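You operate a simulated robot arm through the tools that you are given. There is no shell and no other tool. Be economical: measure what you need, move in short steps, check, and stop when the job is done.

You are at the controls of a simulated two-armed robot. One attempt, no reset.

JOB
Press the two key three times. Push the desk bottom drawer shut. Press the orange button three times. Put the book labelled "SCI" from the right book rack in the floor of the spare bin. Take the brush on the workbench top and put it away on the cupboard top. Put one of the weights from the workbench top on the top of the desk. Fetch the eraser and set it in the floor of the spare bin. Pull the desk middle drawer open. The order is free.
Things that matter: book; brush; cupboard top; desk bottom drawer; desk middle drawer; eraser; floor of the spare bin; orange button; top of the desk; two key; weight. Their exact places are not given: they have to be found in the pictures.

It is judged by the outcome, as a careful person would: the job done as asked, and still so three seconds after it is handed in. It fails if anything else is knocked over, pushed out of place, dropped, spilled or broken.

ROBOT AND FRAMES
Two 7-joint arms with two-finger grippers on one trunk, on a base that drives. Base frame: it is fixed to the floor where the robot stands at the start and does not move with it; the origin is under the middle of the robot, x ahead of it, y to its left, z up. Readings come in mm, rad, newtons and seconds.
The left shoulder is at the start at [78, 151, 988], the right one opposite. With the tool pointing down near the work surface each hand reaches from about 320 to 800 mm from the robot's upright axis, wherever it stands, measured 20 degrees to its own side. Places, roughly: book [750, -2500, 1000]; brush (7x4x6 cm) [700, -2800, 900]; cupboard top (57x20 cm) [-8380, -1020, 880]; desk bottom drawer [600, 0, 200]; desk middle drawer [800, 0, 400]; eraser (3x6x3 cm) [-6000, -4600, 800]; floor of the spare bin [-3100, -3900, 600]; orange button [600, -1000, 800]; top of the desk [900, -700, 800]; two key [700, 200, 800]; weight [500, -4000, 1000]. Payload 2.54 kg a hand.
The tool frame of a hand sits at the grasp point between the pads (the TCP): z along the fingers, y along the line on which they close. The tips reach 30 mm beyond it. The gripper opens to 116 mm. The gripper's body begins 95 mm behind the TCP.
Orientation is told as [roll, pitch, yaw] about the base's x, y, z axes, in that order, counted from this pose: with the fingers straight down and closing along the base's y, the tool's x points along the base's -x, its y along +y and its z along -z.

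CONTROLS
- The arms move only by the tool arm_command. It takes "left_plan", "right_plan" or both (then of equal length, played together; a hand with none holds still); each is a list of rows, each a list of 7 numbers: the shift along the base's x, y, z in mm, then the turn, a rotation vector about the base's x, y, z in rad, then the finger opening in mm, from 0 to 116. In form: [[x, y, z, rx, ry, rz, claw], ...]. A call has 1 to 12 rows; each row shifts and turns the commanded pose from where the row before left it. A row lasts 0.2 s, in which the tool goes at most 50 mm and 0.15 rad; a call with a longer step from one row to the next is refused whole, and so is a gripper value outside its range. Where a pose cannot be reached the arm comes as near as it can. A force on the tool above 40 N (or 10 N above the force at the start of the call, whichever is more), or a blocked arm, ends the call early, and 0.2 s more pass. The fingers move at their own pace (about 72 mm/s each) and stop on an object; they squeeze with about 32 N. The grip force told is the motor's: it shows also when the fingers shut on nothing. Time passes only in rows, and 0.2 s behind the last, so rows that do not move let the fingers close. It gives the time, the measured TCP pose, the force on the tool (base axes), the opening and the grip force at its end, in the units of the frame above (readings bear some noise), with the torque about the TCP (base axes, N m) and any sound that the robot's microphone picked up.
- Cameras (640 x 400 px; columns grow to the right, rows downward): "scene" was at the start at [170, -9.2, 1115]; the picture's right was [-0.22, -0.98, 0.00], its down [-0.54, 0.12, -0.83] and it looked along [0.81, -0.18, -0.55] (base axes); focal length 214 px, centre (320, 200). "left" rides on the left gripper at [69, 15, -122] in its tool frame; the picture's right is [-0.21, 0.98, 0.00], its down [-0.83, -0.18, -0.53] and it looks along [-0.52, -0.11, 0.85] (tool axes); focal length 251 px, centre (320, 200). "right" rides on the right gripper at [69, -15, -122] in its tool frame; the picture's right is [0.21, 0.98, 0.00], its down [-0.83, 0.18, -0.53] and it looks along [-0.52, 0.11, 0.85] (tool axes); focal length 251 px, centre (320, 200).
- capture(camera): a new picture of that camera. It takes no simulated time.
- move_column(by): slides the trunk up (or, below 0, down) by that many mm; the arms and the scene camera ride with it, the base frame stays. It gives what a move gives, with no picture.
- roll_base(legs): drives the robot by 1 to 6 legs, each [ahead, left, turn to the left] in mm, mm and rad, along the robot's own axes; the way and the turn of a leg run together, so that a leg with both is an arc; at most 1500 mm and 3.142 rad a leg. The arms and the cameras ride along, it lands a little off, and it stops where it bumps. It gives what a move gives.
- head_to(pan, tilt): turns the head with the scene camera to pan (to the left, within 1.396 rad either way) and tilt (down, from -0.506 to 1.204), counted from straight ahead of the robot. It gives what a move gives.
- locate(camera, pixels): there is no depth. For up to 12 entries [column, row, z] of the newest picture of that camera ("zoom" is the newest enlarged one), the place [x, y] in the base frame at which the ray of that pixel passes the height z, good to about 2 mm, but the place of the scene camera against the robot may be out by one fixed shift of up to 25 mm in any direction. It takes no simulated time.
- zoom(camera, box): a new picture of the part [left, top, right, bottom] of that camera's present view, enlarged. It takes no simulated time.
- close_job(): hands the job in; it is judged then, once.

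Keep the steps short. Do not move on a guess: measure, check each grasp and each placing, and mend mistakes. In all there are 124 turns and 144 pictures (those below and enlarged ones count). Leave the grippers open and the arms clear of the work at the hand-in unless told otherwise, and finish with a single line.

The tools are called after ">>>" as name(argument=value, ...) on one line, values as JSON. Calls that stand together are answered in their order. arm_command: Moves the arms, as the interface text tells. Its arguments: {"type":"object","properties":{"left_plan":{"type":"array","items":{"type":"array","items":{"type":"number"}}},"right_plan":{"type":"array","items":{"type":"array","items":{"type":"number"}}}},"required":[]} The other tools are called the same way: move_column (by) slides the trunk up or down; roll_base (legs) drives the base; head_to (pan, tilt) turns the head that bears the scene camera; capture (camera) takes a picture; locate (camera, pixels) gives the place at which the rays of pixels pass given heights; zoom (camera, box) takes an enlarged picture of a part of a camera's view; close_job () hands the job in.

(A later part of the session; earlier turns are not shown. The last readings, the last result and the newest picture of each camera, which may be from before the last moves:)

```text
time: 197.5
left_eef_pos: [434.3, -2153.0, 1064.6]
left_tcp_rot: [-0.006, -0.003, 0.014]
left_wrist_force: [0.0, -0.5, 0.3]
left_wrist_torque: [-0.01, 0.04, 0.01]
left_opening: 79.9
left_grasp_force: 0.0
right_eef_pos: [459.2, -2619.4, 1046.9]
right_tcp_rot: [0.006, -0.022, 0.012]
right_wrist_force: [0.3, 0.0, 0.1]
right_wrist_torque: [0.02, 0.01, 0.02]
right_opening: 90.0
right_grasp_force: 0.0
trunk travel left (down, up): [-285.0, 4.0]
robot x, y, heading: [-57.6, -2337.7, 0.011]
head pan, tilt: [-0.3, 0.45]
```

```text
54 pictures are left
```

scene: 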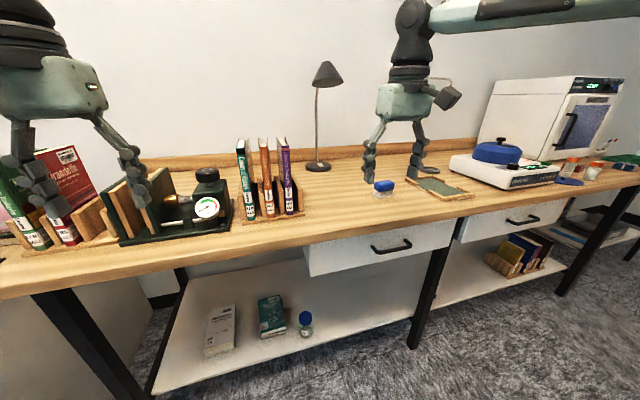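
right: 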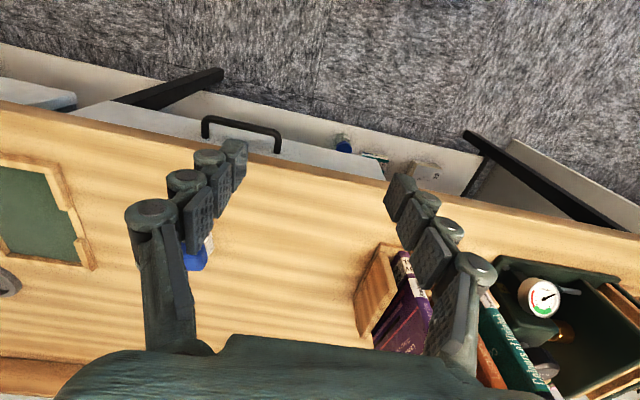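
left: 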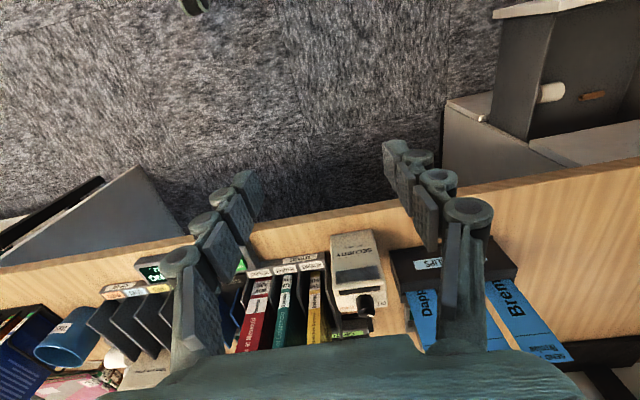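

Locate the orange book (spine bottom (271,212), top (265,140)) and the brush (383,188 scene; (195,255) right).

>>> locate(camera="scene", pixels=[[271, 213, 870], [265, 140, 1040], [265, 140, 1060], [265, 140, 1080], [252, 217, 870], [291, 210, 870], [383, 184, 900], [383, 195, 857]])

>>> locate(camera="right", pixels=[[195, 255, 900], [195, 240, 870], [395, 260, 1050], [408, 262, 1050]])

>>> zoom(camera="scene", box=[220, 110, 320, 240])

```text
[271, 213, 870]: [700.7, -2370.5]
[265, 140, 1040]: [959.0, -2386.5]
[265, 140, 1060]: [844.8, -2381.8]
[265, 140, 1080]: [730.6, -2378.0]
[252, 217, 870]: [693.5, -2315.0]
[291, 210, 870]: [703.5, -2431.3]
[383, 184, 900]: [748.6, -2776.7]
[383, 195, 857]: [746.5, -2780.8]
```

```text
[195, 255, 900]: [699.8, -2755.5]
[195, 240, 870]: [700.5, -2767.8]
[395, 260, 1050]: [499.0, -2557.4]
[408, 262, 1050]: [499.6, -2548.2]
```

```text
3.08 times, centred on (270, 175) of scene
```

zoom: 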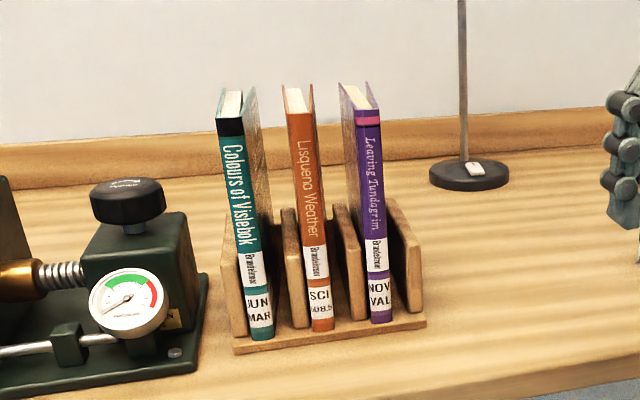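

Scene shift is about (−45,+17), so the book spine is ≈ (655,−2355), top z≈1085. I move the robot left 150 and forward 40 so the right arm has it at its side, and tilt the hand for a grasp from the front.

>>> roll_base(legs=[[40, 150, 0]])

>>> arm_command(right_plan=[[0, 15, 6, 0, -0.117, 0, 80], [0, 15, 6, 0, -0.117, 0, 70], [10, 15, 6, 0, -0.117, 0, 60], [15, 15, 5, 0, -0.117, 0, 60], [15, 15, 5, 0, -0.117, 0, 60], [10, 14, 5, 0, -0.117, 0, 60], [0, 0, 0, 0, 0, 0, 60]])

>>> capture(camera="right")

```text
time: 199.6
left_eef_pos: [470.9, -2002.3, 1065.3]
left_tcp_rot: [-0.006, -0.004, 0.017]
left_wrist_force: [-0.2, -0.8, -0.4]
left_wrist_torque: [0.01, 0.01, -0.01]
left_opening: 79.8
left_grasp_force: 0.1
right_eef_pos: [496.2, -2468.7, 1047.9]
right_tcp_rot: [0.003, -0.024, 0.015]
right_wrist_force: [-0.1, -0.5, 0.1]
right_wrist_torque: [0.0, 0.03, 0.0]
right_opening: 90.2
right_grasp_force: 0.0
trunk travel left (down, up): [-285.0, 4.0]
robot x, y, heading: [-23.6, -2189.5, 0.013]
head pan, tilt: [-0.3, 0.45]
```

```text
time: 201.2
left_eef_pos: [471.7, -2003.1, 1064.9]
left_tcp_rot: [-0.004, -0.004, 0.018]
left_wrist_force: [0.2, -0.2, 0.3]
left_wrist_torque: [-0.03, 0.02, 0.0]
left_opening: 79.9
left_grasp_force: 0.0
right_eef_pos: [548.7, -2379.4, 1080.4]
right_tcp_rot: [-0.011, -0.725, 0.022]
right_wrist_force: [0.1, 0.6, 0.3]
right_wrist_torque: [-0.01, 0.03, 0.02]
right_opening: 60.3
right_grasp_force: 0.1
trunk travel left (down, up): [-285.0, 4.0]
robot x, y, heading: [-17.1, -2190.7, 0.016]
head pan, tilt: [-0.3, 0.45]
```

```text
52 pictures are left
```

right: 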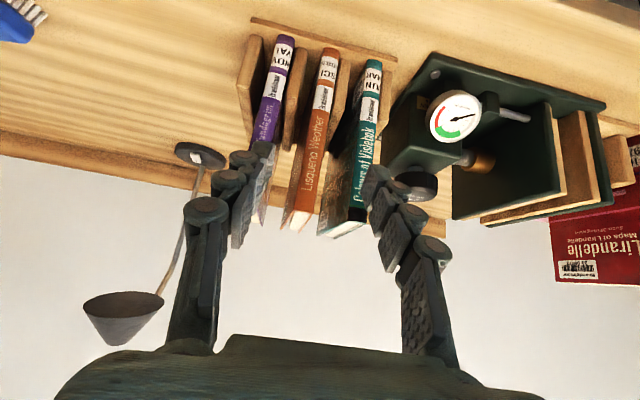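

Orange spine from (326,60) bottom to (298,208) top.

>>> locate(camera="right", pixels=[[326, 58, 868], [298, 207, 1060], [298, 207, 1080], [298, 207, 1100], [282, 40, 868], [371, 66, 868], [304, 180, 1040], [313, 135, 980]])

```text
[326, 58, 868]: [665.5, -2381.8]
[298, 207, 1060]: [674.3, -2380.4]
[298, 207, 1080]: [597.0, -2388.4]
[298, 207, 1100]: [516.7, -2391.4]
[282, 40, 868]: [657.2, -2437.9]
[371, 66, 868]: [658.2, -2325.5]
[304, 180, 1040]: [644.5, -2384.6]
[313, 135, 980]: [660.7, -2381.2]
```

Spine at x≈662, y≈−2382, top z≈1062; spacing 56 mm. Narrow to 46 mm, lower to 1020 and approach.

>>> arm_command(right_plan=[[0, -2, -30, 0, 0, 0, 46], [0, -1, -30, 0, 0, 0, 46], [35, 0, 0, 0, 0, 0, 46], [30, 0, 0, 0, 0, 0, 46], [20, 0, 0, 0, 0, 0, 46], [0, 0, 0, 0, 0, 0, 46]])

>>> capture(camera="right")

```text
time: 202.6
left_eef_pos: [470.9, -2002.1, 1065.8]
left_tcp_rot: [-0.005, -0.005, 0.016]
left_wrist_force: [-0.5, -0.6, 0.2]
left_wrist_torque: [0.01, -0.03, 0.0]
left_opening: 80.4
left_grasp_force: 0.0
right_eef_pos: [633.2, -2382.5, 1021.9]
right_tcp_rot: [-0.011, -0.724, 0.021]
right_wrist_force: [-0.4, -0.7, -0.1]
right_wrist_torque: [-0.02, 0.01, -0.02]
right_opening: 46.0
right_grasp_force: 0.0
trunk travel left (down, up): [-285.0, 4.0]
robot x, y, heading: [-18.1, -2184.2, 0.014]
head pan, tilt: [-0.3, 0.45]
```

```text
51 pictures are left
```

right: 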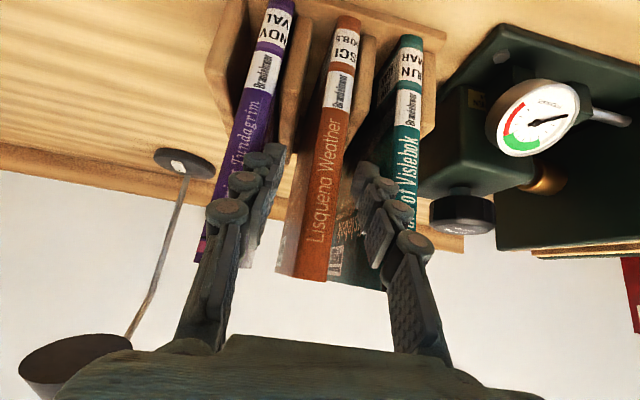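

Book is between the fingers. Advance 55 mm and close.

>>> arm_command(right_plan=[[20, 0, 0, 0, 0, 0, 46], [20, 0, 0, 0, 0, 0, 46], [15, 0, 0, 0, 0, 0, 46], [0, 0, 0, 0, 0, 0, 20], [0, 0, 0, 0, 0, 0, 0], [0, 0, 0, 0, 0, 0, 0], [0, 0, 0, 0, 0, 0, 0]])

>>> arm_command(right_plan=[[0, 0, 10, 0, 0, 0, 0], [0, 0, 20, 0, 0, 0, 0], [0, 0, 30, 0, 0, 0, 0], [0, 0, 30, 0, 0, 0, 0]])

>>> capture(camera="right")

>>> zoom(camera="scene", box=[220, 40, 420, 240])

```text
time: 204.2
left_eef_pos: [471.7, -2001.5, 1064.7]
left_tcp_rot: [-0.003, -0.005, 0.018]
left_wrist_force: [0.4, 0.0, -0.2]
left_wrist_torque: [-0.01, 0.01, 0.01]
left_opening: 79.9
left_grasp_force: 0.1
right_eef_pos: [688.1, -2383.1, 1019.7]
right_tcp_rot: [-0.012, -0.725, 0.022]
right_wrist_force: [0.7, 0.8, -0.4]
right_wrist_torque: [-0.02, -0.04, 0.04]
right_opening: 18.9
right_grasp_force: 32.1
trunk travel left (down, up): [-285.0, 4.0]
robot x, y, heading: [-17.4, -2190.6, 0.013]
head pan, tilt: [-0.3, 0.45]
```

```text
time: 205.2
left_eef_pos: [471.2, -2001.3, 1064.8]
left_tcp_rot: [-0.005, -0.005, 0.019]
left_wrist_force: [-0.4, -0.2, -0.1]
left_wrist_torque: [0.04, 0.02, 0.07]
left_opening: 80.1
left_grasp_force: 0.0
right_eef_pos: [685.1, -2384.5, 1111.9]
right_tcp_rot: [-0.012, -0.727, 0.022]
right_wrist_force: [0.2, 0.9, -3.7]
right_wrist_torque: [-0.04, 0.09, 0.04]
right_opening: 18.9
right_grasp_force: 31.9
trunk travel left (down, up): [-285.0, 4.0]
robot x, y, heading: [-19.3, -2189.6, 0.02]
head pan, tilt: [-0.3, 0.45]
```

```text
50 pictures are left
```

right: 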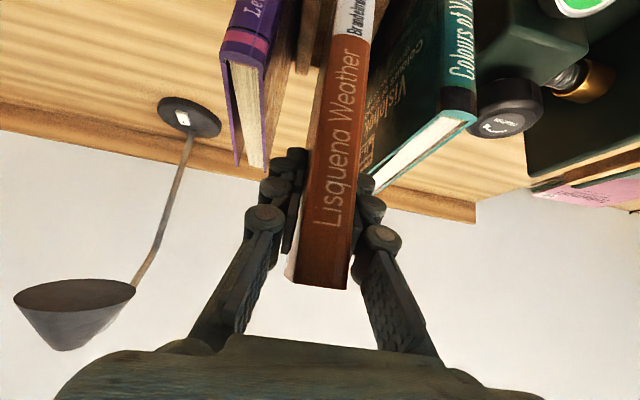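

```text
2.00 times, centred on (320, 140) of scene
```

zoom: 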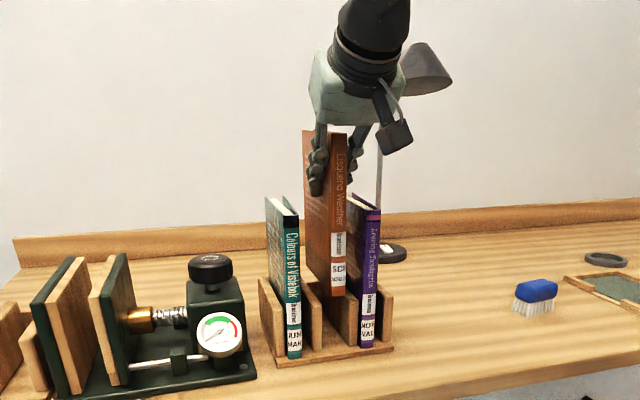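

Book is lifted. Raise a bit more, pull back, back the robot up, then move right so the left hand faces the brush.

>>> arm_command(right_plan=[[0, 0, 40, 0, 0, 0, 0], [-40, 0, 10, 0, 0, 0, 0], [-45, 0, 0, 0, 0, 0, 0], [-45, 0, 0, 0, 0, 0, 0], [-45, 0, 0, 0, 0, 0, 0], [0, 0, 0, 0, 0, 0, 0]])

>>> roll_base(legs=[[-130, 0, 0], [0, -730, -0.015], [130, 0, 0]])

>>> arm_command(left_plan=[[35, 0, -10, 0, 0, 0, 90], [35, 0, -10, 0, 0, 0, 90], [35, 0, -15, 0, 0, 0, 90], [30, 0, -25, 0, 0, 0, 90]])

>>> capture(camera="left")

>>> capture(camera="scene")

```text
time: 206.6
left_eef_pos: [471.3, -2001.8, 1064.8]
left_tcp_rot: [-0.006, -0.004, 0.018]
left_wrist_force: [0.4, 0.6, -0.4]
left_wrist_torque: [-0.03, 0.04, -0.03]
left_opening: 80.1
left_grasp_force: 0.0
right_eef_pos: [512.1, -2383.2, 1162.8]
right_tcp_rot: [-0.01, -0.723, 0.02]
right_wrist_force: [-0.6, -0.2, -2.9]
right_wrist_torque: [-0.02, 0.1, 0.01]
right_opening: 18.9
right_grasp_force: 31.7
trunk travel left (down, up): [-285.0, 4.0]
robot x, y, heading: [-14.0, -2193.0, 0.018]
head pan, tilt: [-0.3, 0.45]
```

```text
time: 215.6
left_eef_pos: [482.6, -2718.7, 1064.7]
left_tcp_rot: [-0.005, -0.003, 0.004]
left_wrist_force: [0.2, 0.1, -0.1]
left_wrist_torque: [0.03, 0.03, 0.01]
left_opening: 80.0
left_grasp_force: 0.1
right_eef_pos: [519.1, -3100.0, 1162.3]
right_tcp_rot: [-0.011, -0.723, 0.008]
right_wrist_force: [0.1, -0.1, -3.6]
right_wrist_torque: [-0.01, 0.15, -0.01]
right_opening: 18.8
right_grasp_force: 31.7
trunk travel left (down, up): [-285.0, 4.0]
robot x, y, heading: [-6.0, -2899.6, 0.01]
head pan, tilt: [-0.3, 0.45]
```

```text
time: 216.6
left_eef_pos: [616.2, -2716.6, 1004.2]
left_tcp_rot: [-0.004, -0.002, 0.004]
left_wrist_force: [-0.1, -0.9, 0.6]
left_wrist_torque: [0.03, 0.03, 0.0]
left_opening: 89.9
left_grasp_force: 0.0
right_eef_pos: [518.9, -3098.7, 1162.6]
right_tcp_rot: [-0.01, -0.723, 0.008]
right_wrist_force: [0.4, 1.0, -2.6]
right_wrist_torque: [0.01, 0.09, 0.0]
right_opening: 18.7
right_grasp_force: 32.3
trunk travel left (down, up): [-285.0, 4.0]
robot x, y, heading: [-6.6, -2896.2, 0.002]
head pan, tilt: [-0.3, 0.45]
```

```text
48 pictures are left
```

left: 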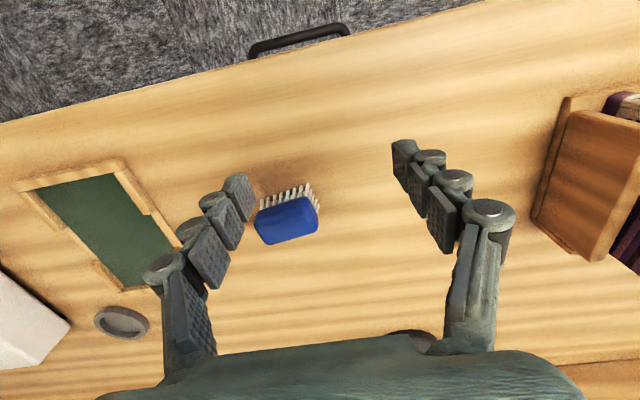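

```text
47 pictures are left
```

scene: 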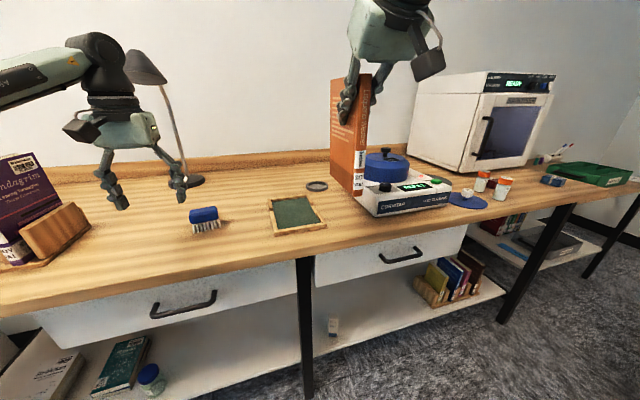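

Brush top centre at (286,220) in the left view, its long side along y.

>>> locate(camera="left", pixels=[[286, 221, 915], [286, 221, 905], [256, 217, 915], [318, 207, 915], [287, 190, 860], [288, 198, 915], [290, 240, 915]])

```text
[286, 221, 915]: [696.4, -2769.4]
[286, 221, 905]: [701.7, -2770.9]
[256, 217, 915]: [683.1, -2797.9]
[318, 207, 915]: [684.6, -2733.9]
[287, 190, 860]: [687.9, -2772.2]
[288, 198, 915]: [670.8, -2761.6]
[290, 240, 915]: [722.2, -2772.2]
```

Centre ≈ (697, −2768). Move over it with opening 100, lower to z≈898, close.

>>> arm_command(left_plan=[[30, -18, -10, 0, 0, 0, 100], [30, -18, -15, 0, 0, 0, 104], [21, -15, -20, 0, 0, 0, 104], [0, 0, -25, 0, 0, 0, 104], [0, 0, -20, 0, 0, 0, 104], [0, 0, -10, 0, 0, 0, 104], [0, 0, -6, 0, 0, 0, 104], [0, 0, 0, 0, 0, 0, 104]])

>>> capture(camera="left")

```text
time: 218.4
left_eef_pos: [696.2, -2770.3, 898.8]
left_tcp_rot: [-0.005, -0.003, 0.003]
left_wrist_force: [-0.8, -0.5, 1.0]
left_wrist_torque: [-0.02, 0.02, -0.01]
left_opening: 104.0
left_grasp_force: 0.0
right_eef_pos: [517.1, -3099.1, 1163.6]
right_tcp_rot: [-0.012, -0.724, 0.007]
right_wrist_force: [0.2, 0.7, -3.0]
right_wrist_torque: [-0.02, 0.11, -0.01]
right_opening: 19.1
right_grasp_force: 32.2
trunk travel left (down, up): [-285.0, 4.0]
robot x, y, heading: [-11.0, -2896.7, 0.002]
head pan, tilt: [-0.3, 0.45]
```

```text
46 pictures are left
```

left: 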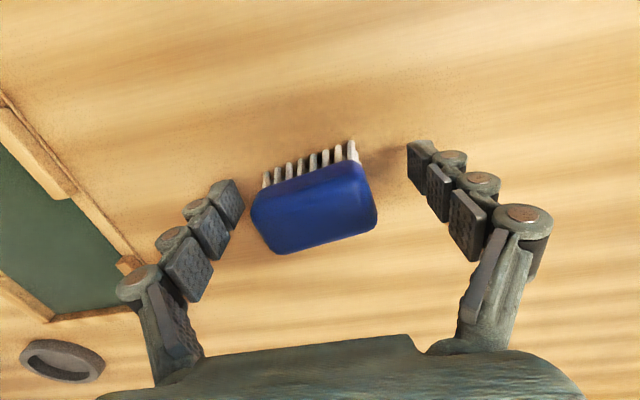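

Well centred. Close, then lift.

>>> arm_command(left_plan=[[0, 0, 0, 0, 0, 0, 60], [0, 0, 0, 0, 0, 0, 20], [0, 0, 0, 0, 0, 0, 0], [0, 0, 0, 0, 0, 0, 0], [0, 0, 5, 0, 0, 0, 0], [0, 0, 15, 0, 0, 0, 0], [0, 0, 20, 0, 0, 0, 0]])

>>> capture(camera="left")

```text
time: 220.0
left_eef_pos: [698.5, -2768.4, 938.5]
left_tcp_rot: [-0.006, -0.003, 0.004]
left_wrist_force: [-0.3, -0.6, -0.4]
left_wrist_torque: [0.02, 0.02, 0.04]
left_opening: 67.9
left_grasp_force: 31.5
right_eef_pos: [516.7, -3100.4, 1162.9]
right_tcp_rot: [-0.011, -0.724, 0.007]
right_wrist_force: [-0.2, -0.3, -3.5]
right_wrist_torque: [-0.01, 0.08, 0.01]
right_opening: 18.8
right_grasp_force: 32.2
trunk travel left (down, up): [-285.0, 4.0]
robot x, y, heading: [-12.4, -2901.1, 0.005]
head pan, tilt: [-0.3, 0.45]
```

```text
45 pictures are left
```

left: 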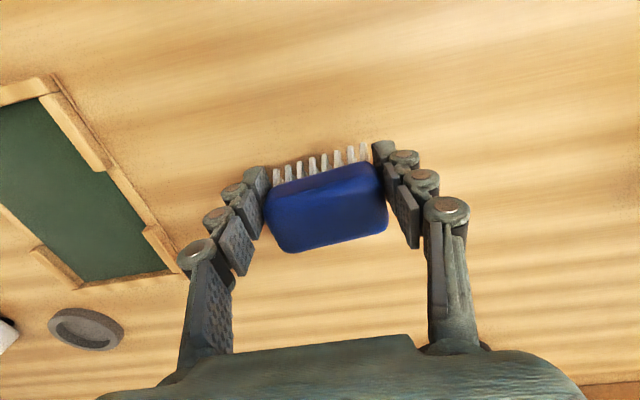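

Brush held (68 mm). Retract, back up 250 mm, and turn right to survey the way to the bin.

>>> arm_command(left_plan=[[0, 0, 45, 0, 0, 0, 0], [-20, 0, 40, 0, 0, 0, 0], [-40, 0, 20, 0, 0, 0, 0], [-45, 0, 10, 0, 0, 0, 0], [-45, 0, 0, 0, 0, 0, 0], [-45, 0, 0, 0, 0, 0, 0]])

>>> roll_base(legs=[[-280, 0, 0], [0, 0, -1.57]])

>>> head_to(pan=-1.0, tilt=0.4)

>>> capture(camera="scene")

>>> head_to(pan=0.0, tilt=0.4)

>>> capture(camera="scene")

```text
time: 221.4
left_eef_pos: [501.2, -2767.9, 1053.9]
left_tcp_rot: [-0.003, -0.002, 0.006]
left_wrist_force: [-0.6, -0.5, -0.7]
left_wrist_torque: [-0.02, -0.02, -0.02]
left_opening: 67.9
left_grasp_force: 32.3
right_eef_pos: [517.3, -3099.3, 1162.9]
right_tcp_rot: [-0.01, -0.725, 0.008]
right_wrist_force: [0.4, -0.1, -2.8]
right_wrist_torque: [-0.03, 0.09, -0.02]
right_opening: 18.7
right_grasp_force: 31.9
trunk travel left (down, up): [-285.0, 4.0]
robot x, y, heading: [-6.5, -2896.3, 0.004]
head pan, tilt: [-0.3, 0.45]
```

```text
time: 227.3
left_eef_pos: [-161.9, -3413.4, 1053.4]
left_tcp_rot: [-0.005, -0.005, -1.573]
left_wrist_force: [-0.1, 0.0, -0.5]
left_wrist_torque: [-0.01, 0.0, -0.04]
left_opening: 67.6
left_grasp_force: 32.1
right_eef_pos: [-492.1, -3425.5, 1162.7]
right_tcp_rot: [-0.011, -0.724, -1.571]
right_wrist_force: [0.7, 0.7, -2.6]
right_wrist_torque: [0.05, -0.04, -0.04]
right_opening: 19.1
right_grasp_force: 32.4
trunk travel left (down, up): [-285.0, 4.0]
robot x, y, heading: [-291.8, -2901.1, -1.574]
head pan, tilt: [-0.3, 0.45]
```

```text
time: 228.4
left_eef_pos: [-162.4, -3413.3, 1053.4]
left_tcp_rot: [-0.005, -0.004, -1.573]
left_wrist_force: [-0.6, -0.8, -1.5]
left_wrist_torque: [0.02, -0.02, 0.03]
left_opening: 67.4
left_grasp_force: 31.6
right_eef_pos: [-493.0, -3425.8, 1162.5]
right_tcp_rot: [-0.011, -0.725, -1.572]
right_wrist_force: [-0.5, 0.3, -3.5]
right_wrist_torque: [0.11, -0.01, -0.02]
right_opening: 19.1
right_grasp_force: 32.9
trunk travel left (down, up): [-285.0, 4.0]
robot x, y, heading: [-289.0, -2900.7, -1.571]
head pan, tilt: [-1.0, 0.4]
```

```text
44 pictures are left
```

scene: 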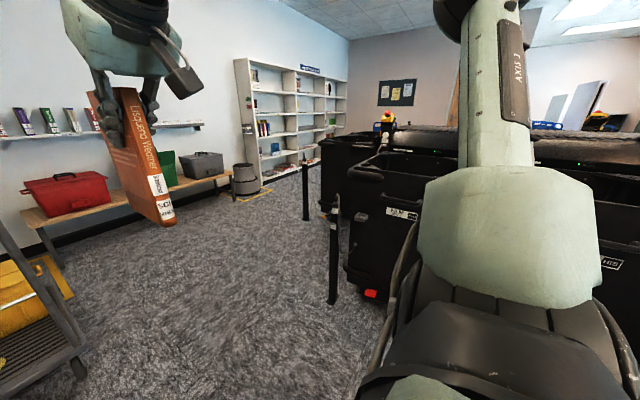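

```text
time: 229.7
left_eef_pos: [-162.6, -3413.8, 1052.9]
left_tcp_rot: [-0.004, -0.004, -1.574]
left_wrist_force: [0.1, -0.4, -0.5]
left_wrist_torque: [0.02, 0.01, 0.0]
left_opening: 67.5
left_grasp_force: 32.2
right_eef_pos: [-494.2, -3424.7, 1162.4]
right_tcp_rot: [-0.012, -0.725, -1.571]
right_wrist_force: [-0.9, -0.1, -4.6]
right_wrist_torque: [0.07, 0.01, 0.0]
right_opening: 18.8
right_grasp_force: 31.9
trunk travel left (down, up): [-285.0, 4.0]
robot x, y, heading: [-290.2, -2899.1, -1.57]
head pan, tilt: [0.0, 0.4]
```

```text
43 pictures are left
```

scene: 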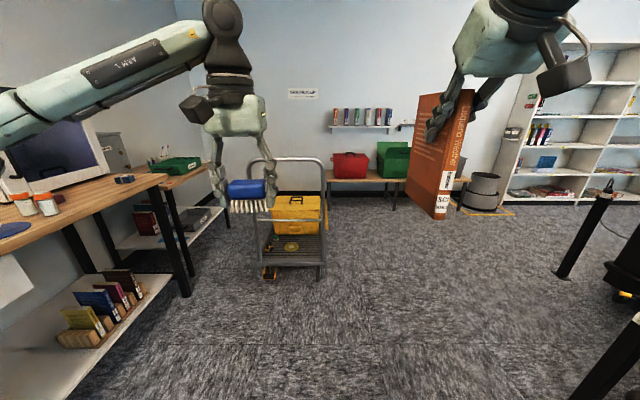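

I see black bins/carts with posts in front, and a corridor along the far wall. Locate post bases and cart corner on the floor (previous view had moved; use current view first).

>>> head_to(pan=-1.1, tilt=0.35)

>>> zoom(camera="scene", box=[180, 80, 500, 320])

>>> capture(camera="scene")

```text
time: 231.0
left_eef_pos: [-161.9, -3413.3, 1052.8]
left_tcp_rot: [-0.005, -0.005, -1.573]
left_wrist_force: [-0.7, -0.1, -1.8]
left_wrist_torque: [0.03, 0.05, -0.04]
left_opening: 67.3
left_grasp_force: 32.0
right_eef_pos: [-493.1, -3426.8, 1162.4]
right_tcp_rot: [-0.009, -0.724, -1.571]
right_wrist_force: [-0.2, 0.2, -3.2]
right_wrist_torque: [0.08, 0.0, 0.02]
right_opening: 18.7
right_grasp_force: 32.4
trunk travel left (down, up): [-285.0, 4.0]
robot x, y, heading: [-285.1, -2899.6, -1.573]
head pan, tilt: [-1.1, 0.351]
```

```text
1.67 times, centred on (340, 200) of scene
```

zoom: 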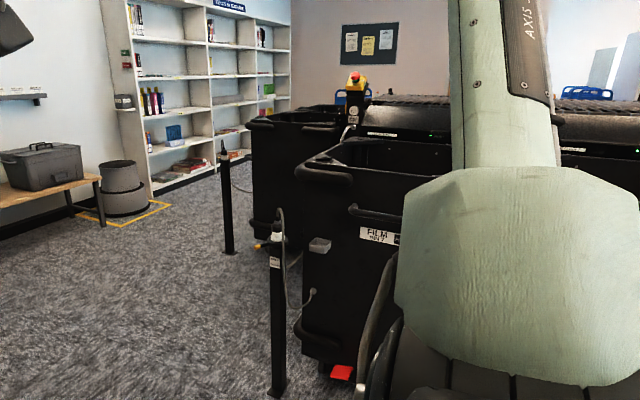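

```text
41 pictures are left
```

scene: 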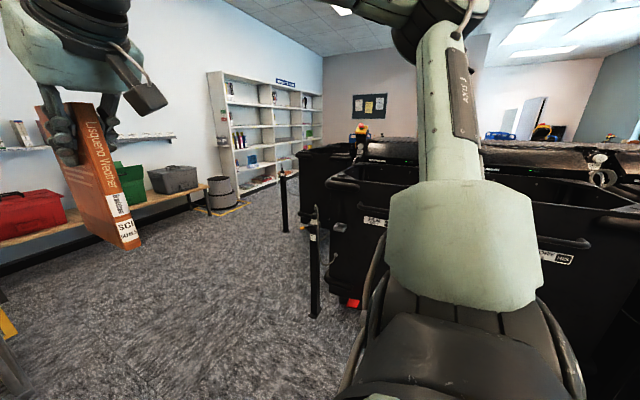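

>>> locate(camera="scene", pixels=[[315, 315, 0], [285, 231, 0], [347, 300, 50], [305, 225, 0], [221, 208, 0], [245, 212, 0], [150, 240, 0], [330, 148, 800], [305, 150, 800]])

```text
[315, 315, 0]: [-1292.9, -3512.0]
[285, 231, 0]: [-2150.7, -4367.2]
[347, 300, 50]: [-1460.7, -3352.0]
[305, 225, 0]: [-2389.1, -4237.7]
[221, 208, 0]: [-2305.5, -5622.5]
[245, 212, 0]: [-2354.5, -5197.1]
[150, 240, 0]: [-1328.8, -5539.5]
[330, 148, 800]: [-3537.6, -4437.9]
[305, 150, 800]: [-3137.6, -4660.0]
```

Posts at about (−1290,−3510) and (−2150,−4370); second bin near (−2390,−4240). I drive into the corridor clear of these and face −x.

>>> roll_base(legs=[[950, -350, 0], [650, -560, 0], [0, 0, -1.57]])

>>> head_to(pan=-0.6, tilt=0.35)

>>> capture(camera="scene")

```text
time: 245.6
left_eef_pos: [-1703.7, -4624.8, 1052.7]
left_tcp_rot: [-0.005, -0.005, 3.12]
left_wrist_force: [-0.5, -0.1, -1.7]
left_wrist_torque: [0.0, 0.01, -0.02]
left_opening: 66.6
left_grasp_force: 32.1
right_eef_pos: [-1710.0, -4293.7, 1162.3]
right_tcp_rot: [-0.011, -0.725, 3.123]
right_wrist_force: [-0.3, -0.5, -2.4]
right_wrist_torque: [0.01, -0.07, 0.0]
right_opening: 19.0
right_grasp_force: 31.8
trunk travel left (down, up): [-285.0, 4.0]
robot x, y, heading: [-1183.8, -4509.0, 3.12]
head pan, tilt: [-1.1, 0.351]
```

```text
time: 246.5
left_eef_pos: [-1703.5, -4623.9, 1053.4]
left_tcp_rot: [-0.005, -0.004, 3.122]
left_wrist_force: [0.1, 0.7, -0.7]
left_wrist_torque: [-0.02, 0.01, 0.0]
left_opening: 66.6
left_grasp_force: 31.4
right_eef_pos: [-1710.1, -4293.3, 1162.5]
right_tcp_rot: [-0.011, -0.724, 3.122]
right_wrist_force: [0.4, 0.9, -3.1]
right_wrist_torque: [0.04, -0.1, 0.02]
right_opening: 18.9
right_grasp_force: 31.8
trunk travel left (down, up): [-285.0, 4.0]
robot x, y, heading: [-1188.2, -4505.6, 3.121]
head pan, tilt: [-0.6, 0.351]
```

```text
40 pictures are left
```

scene: 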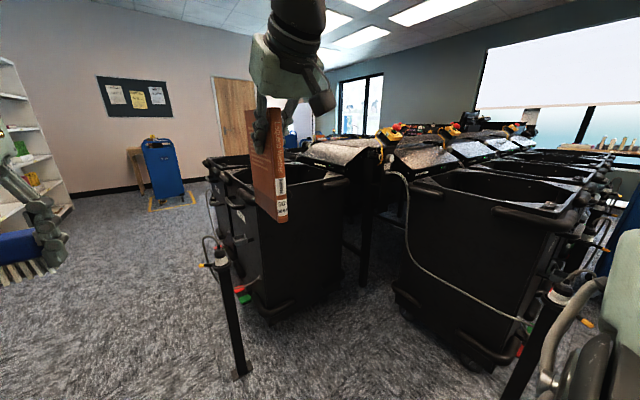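

>>> zoom(camera="scene", box=[190, 120, 430, 330])

>>> locate(camera="scene", pixels=[[270, 322, 0], [340, 295, 0], [242, 376, 0], [352, 178, 950], [258, 188, 950], [205, 162, 950], [360, 283, 0], [400, 300, 50]])

```text
1.90 times, centred on (310, 225) of scene
```

zoom: 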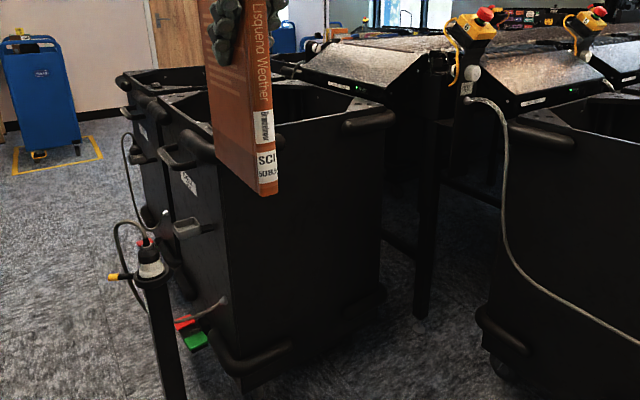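

```text
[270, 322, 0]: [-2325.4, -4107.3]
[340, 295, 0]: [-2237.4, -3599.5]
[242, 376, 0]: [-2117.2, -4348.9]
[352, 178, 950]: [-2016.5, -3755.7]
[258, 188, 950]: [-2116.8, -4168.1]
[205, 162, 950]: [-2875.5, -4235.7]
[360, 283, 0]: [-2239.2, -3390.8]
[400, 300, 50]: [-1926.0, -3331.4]
```

Two bins stand side by side at this end, labels on their −y side. I move along the corridor to face them and read the labels.

>>> roll_base(legs=[[0, 300, 0], [1450, 0, 0], [0, 0, -1.55]])

>>> head_to(pan=0.0, tilt=0.5)

>>> capture(camera="scene")

```text
time: 260.6
left_eef_pos: [-2766.5, -4254.9, 1052.1]
left_tcp_rot: [-0.005, -0.004, 1.575]
left_wrist_force: [0.0, -0.3, -1.3]
left_wrist_torque: [0.02, 0.04, 0.0]
left_opening: 66.6
left_grasp_force: 32.3
right_eef_pos: [-2434.4, -4239.2, 1162.1]
right_tcp_rot: [-0.011, -0.725, 1.577]
right_wrist_force: [-0.2, -0.9, -3.4]
right_wrist_torque: [-0.07, 0.0, 0.01]
right_opening: 18.7
right_grasp_force: 32.4
trunk travel left (down, up): [-285.0, 4.0]
robot x, y, heading: [-2636.3, -4764.3, 1.572]
head pan, tilt: [-0.6, 0.351]
```

```text
time: 261.6
left_eef_pos: [-2766.7, -4254.3, 1053.5]
left_tcp_rot: [-0.006, -0.003, 1.575]
left_wrist_force: [0.3, 0.3, 0.3]
left_wrist_torque: [-0.06, 0.01, -0.01]
left_opening: 66.5
left_grasp_force: 32.6
right_eef_pos: [-2435.3, -4240.0, 1162.5]
right_tcp_rot: [-0.011, -0.723, 1.579]
right_wrist_force: [-0.1, -0.4, -3.5]
right_wrist_torque: [-0.07, 0.04, 0.0]
right_opening: 19.2
right_grasp_force: 32.2
trunk travel left (down, up): [-285.0, 4.0]
robot x, y, heading: [-2635.0, -4763.4, 1.57]
head pan, tilt: [0.0, 0.499]
```

```text
38 pictures are left
```

scene: 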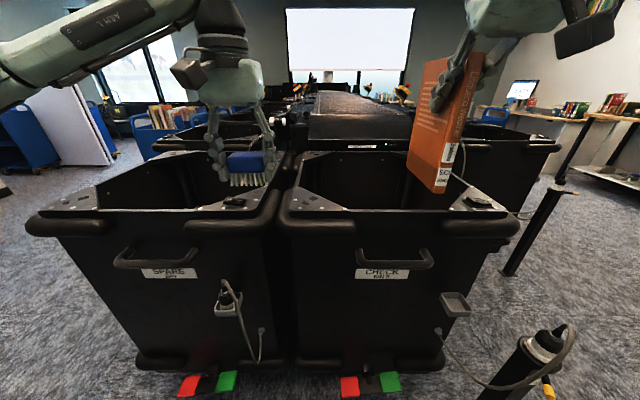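

The left bin is SPARE. Locate its rim and shift so the right hand (book) is over it.

>>> locate(camera="scene", pixels=[[30, 222, 850], [282, 222, 850], [160, 160, 850], [260, 158, 850], [170, 270, 750], [200, 370, 50]])

>>> roll_base(legs=[[0, 500, 0]])

>>> head_to(pan=-0.2, tilt=0.75)

>>> capture(camera="scene")

>>> capture(camera="right")

```text
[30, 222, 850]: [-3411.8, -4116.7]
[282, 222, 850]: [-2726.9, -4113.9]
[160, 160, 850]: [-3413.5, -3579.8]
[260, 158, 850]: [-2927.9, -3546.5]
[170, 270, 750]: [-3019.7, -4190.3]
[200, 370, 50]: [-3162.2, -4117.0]
```

```text
time: 266.8
left_eef_pos: [-3256.4, -4258.2, 1052.9]
left_tcp_rot: [-0.004, -0.003, 1.579]
left_wrist_force: [-0.4, -0.1, -1.9]
left_wrist_torque: [0.0, 0.0, 0.0]
left_opening: 66.4
left_grasp_force: 31.8
right_eef_pos: [-2924.4, -4242.3, 1161.7]
right_tcp_rot: [-0.011, -0.724, 1.585]
right_wrist_force: [0.0, 0.4, -3.9]
right_wrist_torque: [-0.08, 0.01, 0.0]
right_opening: 18.8
right_grasp_force: 31.8
trunk travel left (down, up): [-285.0, 4.0]
robot x, y, heading: [-3123.6, -4771.9, 1.585]
head pan, tilt: [0.0, 0.499]
```

```text
time: 267.6
left_eef_pos: [-3254.9, -4259.8, 1053.3]
left_tcp_rot: [-0.005, -0.004, 1.58]
left_wrist_force: [-0.3, -0.3, -1.0]
left_wrist_torque: [0.01, 0.0, 0.0]
left_opening: 66.3
left_grasp_force: 32.2
right_eef_pos: [-2924.2, -4242.4, 1162.9]
right_tcp_rot: [-0.01, -0.724, 1.583]
right_wrist_force: [0.2, -0.1, -3.1]
right_wrist_torque: [-0.11, 0.01, -0.03]
right_opening: 18.9
right_grasp_force: 32.0
trunk travel left (down, up): [-285.0, 4.0]
robot x, y, heading: [-3126.3, -4767.5, 1.579]
head pan, tilt: [-0.201, 0.75]
```

```text
37 pictures are left
```

scene: 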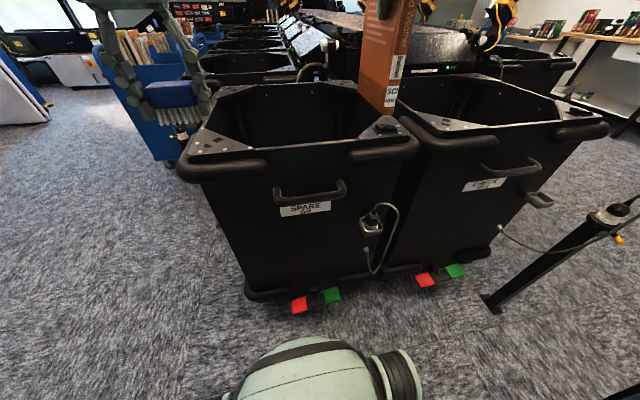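

```text
36 pictures are left
```

right: 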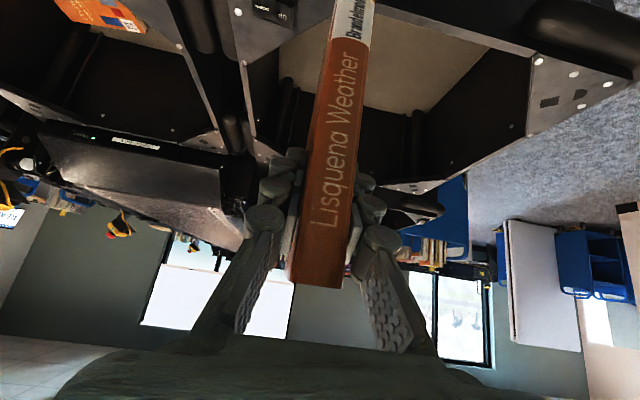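

>>> locate(camera="scene", pixels=[[180, 175, 850], [417, 150, 850], [180, 175, 900], [417, 150, 900], [213, 90, 850], [357, 82, 850], [290, 105, 600], [303, 303, 50]])

>>> locate(camera="right", pixels=[[280, 85, 600], [430, 110, 600], [490, 40, 600], [300, 10, 600], [530, 60, 850], [540, 130, 850], [280, 25, 850], [250, 140, 850]])

```text
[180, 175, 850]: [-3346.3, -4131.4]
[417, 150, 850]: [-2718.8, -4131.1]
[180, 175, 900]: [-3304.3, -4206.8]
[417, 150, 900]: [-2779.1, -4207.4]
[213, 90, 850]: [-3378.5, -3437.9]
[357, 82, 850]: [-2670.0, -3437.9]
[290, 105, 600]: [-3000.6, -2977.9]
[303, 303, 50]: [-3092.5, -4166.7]
```

```text
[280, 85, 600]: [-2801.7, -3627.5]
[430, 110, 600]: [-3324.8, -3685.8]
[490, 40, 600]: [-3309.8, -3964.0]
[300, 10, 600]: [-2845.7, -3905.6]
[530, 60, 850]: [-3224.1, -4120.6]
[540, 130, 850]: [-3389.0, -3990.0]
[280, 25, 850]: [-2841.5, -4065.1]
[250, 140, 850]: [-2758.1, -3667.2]
```

Spare-bin interior: x −3325…−2800, floor ≈ z 600, front rim y≈ −4130, rim z≈850. Drive 270 mm closer and untilt the hand a little, then lower the book.

>>> roll_base(legs=[[270, 0, -0.01]])

>>> arm_command(right_plan=[[0, 20, 0, 0.09, 0, 0, 0], [0, 20, 0, 0.09, 0, 0, 0], [0, 20, -20, 0.09, 0, 0, 0], [0, 15, -40, 0, 0, 0, 0], [0, 10, -45, 0, 0, 0, 0], [0, 0, -45, 0, 0, 0, 0], [0, 0, 0, 0, 0, 0, 0]])

>>> capture(camera="scene")

```text
time: 269.2
left_eef_pos: [-3251.6, -4071.3, 1052.5]
left_tcp_rot: [-0.005, -0.002, 1.571]
left_wrist_force: [1.1, -0.4, -0.6]
left_wrist_torque: [0.03, -0.02, -0.01]
left_opening: 66.3
left_grasp_force: 31.8
right_eef_pos: [-2919.7, -4059.4, 1159.9]
right_tcp_rot: [-0.012, -0.718, 1.57]
right_wrist_force: [-0.1, -1.1, -3.2]
right_wrist_torque: [-0.06, -0.02, 0.02]
right_opening: 19.0
right_grasp_force: 32.7
trunk travel left (down, up): [-285.0, 4.0]
robot x, y, heading: [-3126.0, -4585.1, 1.571]
head pan, tilt: [-0.201, 0.75]
stopped in leg 1: the robot was blocked; the commanded pose is now the measured one
```

```text
time: 270.8
left_eef_pos: [-3252.2, -4071.5, 1052.1]
left_tcp_rot: [-0.005, 0.001, 1.572]
left_wrist_force: [-0.3, -0.5, -0.4]
left_wrist_torque: [-0.01, 0.0, 0.0]
left_opening: 66.5
left_grasp_force: 32.0
right_eef_pos: [-2918.7, -3974.4, 1011.6]
right_tcp_rot: [-0.011, -0.988, 1.571]
right_wrist_force: [-0.2, 0.0, -3.7]
right_wrist_torque: [-0.17, 0.01, 0.0]
right_opening: 19.0
right_grasp_force: 32.6
trunk travel left (down, up): [-285.0, 4.0]
robot x, y, heading: [-3128.1, -4583.8, 1.575]
head pan, tilt: [-0.201, 0.75]
```

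```text
35 pictures are left
```

scene: 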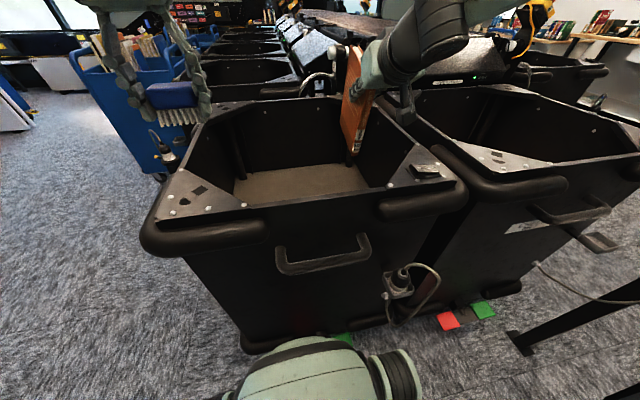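

The base touched the bin's foot; fine here. My tilt went the wrong way; rotate back to −0.6, and lower further inside the bin, then check.

>>> arm_command(right_plan=[[0, 25, 0, -0.13, 0, 0, 0], [0, 25, 0, -0.13, 0, 0, 0], [0, 25, -10, -0.13, 0, 0, 0], [0, 15, -45, 0, 0, 0, 0], [0, 0, -45, 0, 0, 0, 0], [0, 0, -45, 0, 0, 0, 0], [0, 0, 0, 0, 0, 0, 0]])

>>> capture(camera="scene")

>>> capture(camera="right")

```text
time: 272.4
left_eef_pos: [-3251.7, -4070.7, 1051.4]
left_tcp_rot: [-0.003, -0.001, 1.573]
left_wrist_force: [-0.8, 0.3, -1.5]
left_wrist_torque: [-0.02, -0.02, 0.0]
left_opening: 66.2
left_grasp_force: 32.1
right_eef_pos: [-2921.2, -3881.7, 866.6]
right_tcp_rot: [-0.013, -0.599, 1.57]
right_wrist_force: [-0.6, 0.3, -2.7]
right_wrist_torque: [-0.08, 0.0, -0.01]
right_opening: 19.0
right_grasp_force: 31.9
trunk travel left (down, up): [-285.0, 4.0]
robot x, y, heading: [-3122.2, -4583.6, 1.568]
head pan, tilt: [-0.201, 0.75]
```

```text
34 pictures are left
```

scene: 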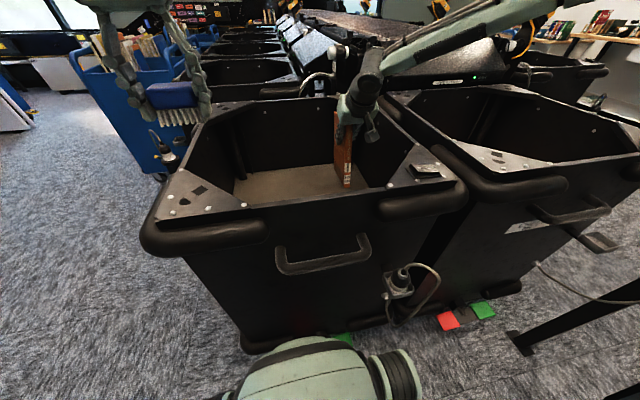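

```text
33 pictures are left
```

right: 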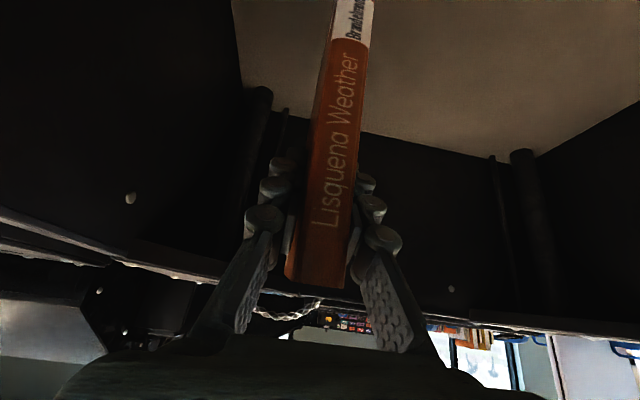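

Good clearance. Continue down in small steps until the book touches the floor.

>>> arm_command(right_plan=[[0, 0, -25, 0, 0, 0, 0], [0, 0, -20, 0, 0, 0, 0], [0, 0, -12, 0, 0, 0, 0], [0, 0, -8, 0, 0, 0, 0], [0, 0, -6, 0, 0, 0, 0], [0, 0, -6, 0, 0, 0, 0], [0, 0, -6, 0, 0, 0, 0], [0, 0, -6, 0, 0, 0, 0], [0, 0, -6, 0, 0, 0, 0]])

>>> capture(camera="scene")

```text
time: 274.4
left_eef_pos: [-3253.4, -4073.9, 1052.3]
left_tcp_rot: [-0.007, -0.002, 1.574]
left_wrist_force: [-0.3, 0.0, -1.0]
left_wrist_torque: [0.0, 0.03, 0.01]
left_opening: 66.6
left_grasp_force: 32.4
right_eef_pos: [-2917.9, -3884.5, 775.8]
right_tcp_rot: [-0.011, -0.602, 1.572]
right_wrist_force: [0.7, -7.4, 20.2]
right_wrist_torque: [0.89, 0.01, -0.03]
right_opening: 18.9
right_grasp_force: 31.8
right hand out of reach, approached as far as the arm can: row 9
trunk travel left (down, up): [-285.0, 4.0]
robot x, y, heading: [-3122.9, -4581.3, 1.575]
head pan, tilt: [-0.201, 0.75]
```

```text
32 pictures are left
```

scene: 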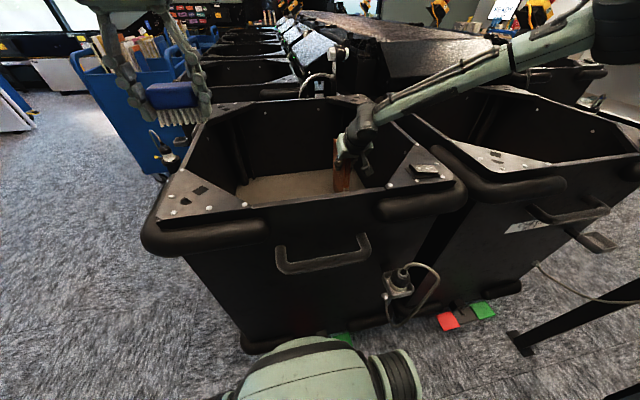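

The book stands on the floor (+20 N). Raise slightly to relax, open, and withdraw upward.

>>> arm_command(right_plan=[[0, 0, 4, 0, 0, 0, 0], [0, 0, 0, 0, 0, 0, 40], [0, 0, 0, 0, 0, 0, 60], [0, 0, 20, 0, 0, 0, 60], [0, 0, 35, 0, 0, 0, 60], [0, 0, 45, 0, 0, 0, 60], [0, 0, 45, 0, 0, 0, 60], [0, -20, 45, 0, 0, 0, 60], [0, -30, 40, 0, 0, 0, 60]])

>>> capture(camera="right")

```text
time: 276.4
left_eef_pos: [-3251.1, -4071.5, 1051.4]
left_tcp_rot: [-0.003, 0.0, 1.573]
left_wrist_force: [-0.3, 0.4, -1.0]
left_wrist_torque: [0.0, 0.01, 0.04]
left_opening: 66.4
left_grasp_force: 32.4
right_eef_pos: [-2918.4, -3936.7, 1007.7]
right_tcp_rot: [-0.011, -0.599, 1.572]
right_wrist_force: [-0.5, 0.2, -0.7]
right_wrist_torque: [0.01, -0.05, 0.03]
right_opening: 59.9
right_grasp_force: 0.0
trunk travel left (down, up): [-285.0, 4.0]
robot x, y, heading: [-3122.5, -4585.1, 1.574]
head pan, tilt: [-0.201, 0.75]
```

```text
31 pictures are left
```

right: 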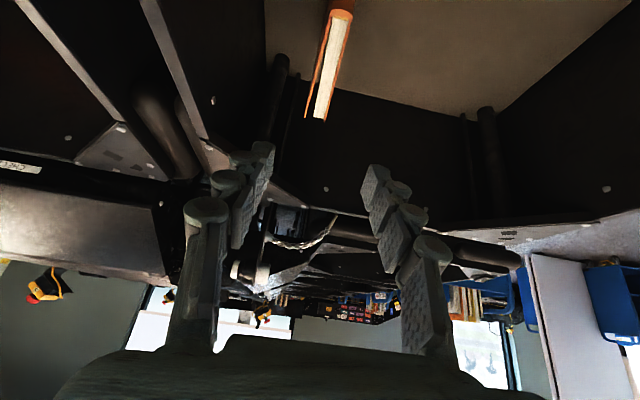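

The book stands in the bin. Next: retract, back up, turn to face −x and look for the eraser and the cupboard.

>>> arm_command(right_plan=[[0, -40, 20, -0.12, 0, 0, 80], [0, -40, 20, -0.12, 0, 0, 90], [0, -40, 10, -0.12, 0, 0, 90], [0, 0, 0, -0.12, 0, 0, 90], [0, 0, 0, -0.12, 0, 0, 90]])

>>> roll_base(legs=[[-230, 0, 0], [0, 0, 1.57]])

>>> head_to(pan=0.0, tilt=0.3)

>>> capture(camera="scene")

```text
time: 277.6
left_eef_pos: [-3251.8, -4070.7, 1050.9]
left_tcp_rot: [-0.002, 0.001, 1.573]
left_wrist_force: [0.5, -0.3, -1.9]
left_wrist_torque: [-0.02, 0.0, -0.02]
left_opening: 66.2
left_grasp_force: 31.8
right_eef_pos: [-2918.1, -4053.9, 1057.1]
right_tcp_rot: [-0.01, 0.003, 1.569]
right_wrist_force: [0.2, 0.9, -0.1]
right_wrist_torque: [0.0, 0.05, 0.01]
right_opening: 89.8
right_grasp_force: 0.0
trunk travel left (down, up): [-285.0, 4.0]
robot x, y, heading: [-3125.5, -4587.4, 1.571]
head pan, tilt: [-0.201, 0.75]
```

```text
time: 283.1
left_eef_pos: [-3642.1, -4926.6, 1050.5]
left_tcp_rot: [-0.005, 0.0, 3.114]
left_wrist_force: [-0.8, -0.6, -0.9]
left_wrist_torque: [0.02, 0.04, -0.02]
left_opening: 66.5
left_grasp_force: 31.7
right_eef_pos: [-3649.4, -4591.0, 1056.7]
right_tcp_rot: [-0.01, 0.002, 3.114]
right_wrist_force: [0.2, 0.3, -0.3]
right_wrist_torque: [-0.04, -0.03, 0.01]
right_opening: 90.0
right_grasp_force: 0.1
trunk travel left (down, up): [-285.0, 4.0]
robot x, y, heading: [-3127.1, -4814.6, 3.118]
head pan, tilt: [-0.201, 0.75]
```

```text
time: 284.1
left_eef_pos: [-3642.3, -4927.0, 1051.0]
left_tcp_rot: [-0.005, 0.002, 3.116]
left_wrist_force: [-0.3, 0.8, -1.1]
left_wrist_torque: [0.05, 0.01, -0.01]
left_opening: 66.5
left_grasp_force: 31.8
right_eef_pos: [-3650.2, -4591.2, 1056.6]
right_tcp_rot: [-0.01, 0.001, 3.113]
right_wrist_force: [0.4, 0.1, 0.0]
right_wrist_torque: [0.0, -0.01, -0.02]
right_opening: 89.7
right_grasp_force: 0.1
trunk travel left (down, up): [-285.0, 4.0]
robot x, y, heading: [-3125.5, -4814.2, 3.115]
head pan, tilt: [0.0, 0.3]
```

```text
30 pictures are left
```

scene: 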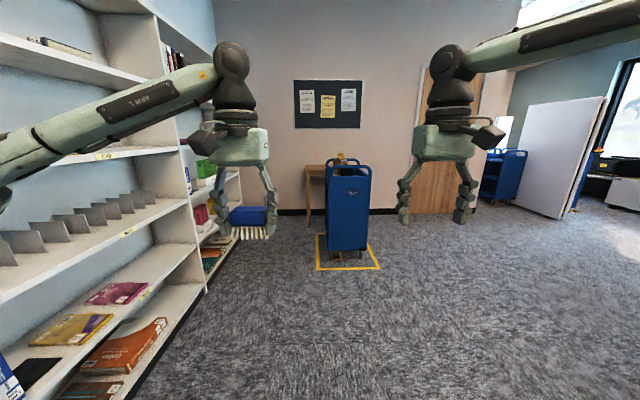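

>>> zoom(camera="scene", box=[290, 140, 400, 270])

>>> locate(camera="scene", pixels=[[335, 250, 0], [366, 250, 0], [340, 160, 800], [345, 162, 900], [308, 208, 0], [372, 267, 0], [545, 215, 0], [350, 208, 0], [420, 212, 0]])

```text
3.08 times, centred on (345, 205) of scene
```

zoom: 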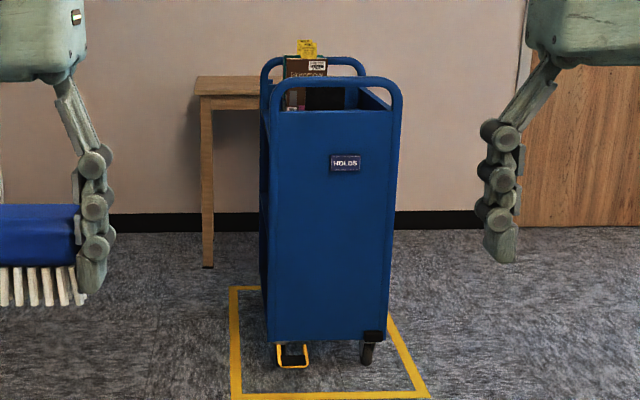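

```text
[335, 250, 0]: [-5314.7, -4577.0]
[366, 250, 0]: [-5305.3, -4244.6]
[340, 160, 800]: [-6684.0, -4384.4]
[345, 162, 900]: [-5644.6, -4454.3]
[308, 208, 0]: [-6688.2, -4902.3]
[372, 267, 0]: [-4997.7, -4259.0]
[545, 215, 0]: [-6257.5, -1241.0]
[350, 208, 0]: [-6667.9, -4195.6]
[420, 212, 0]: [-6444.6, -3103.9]
```

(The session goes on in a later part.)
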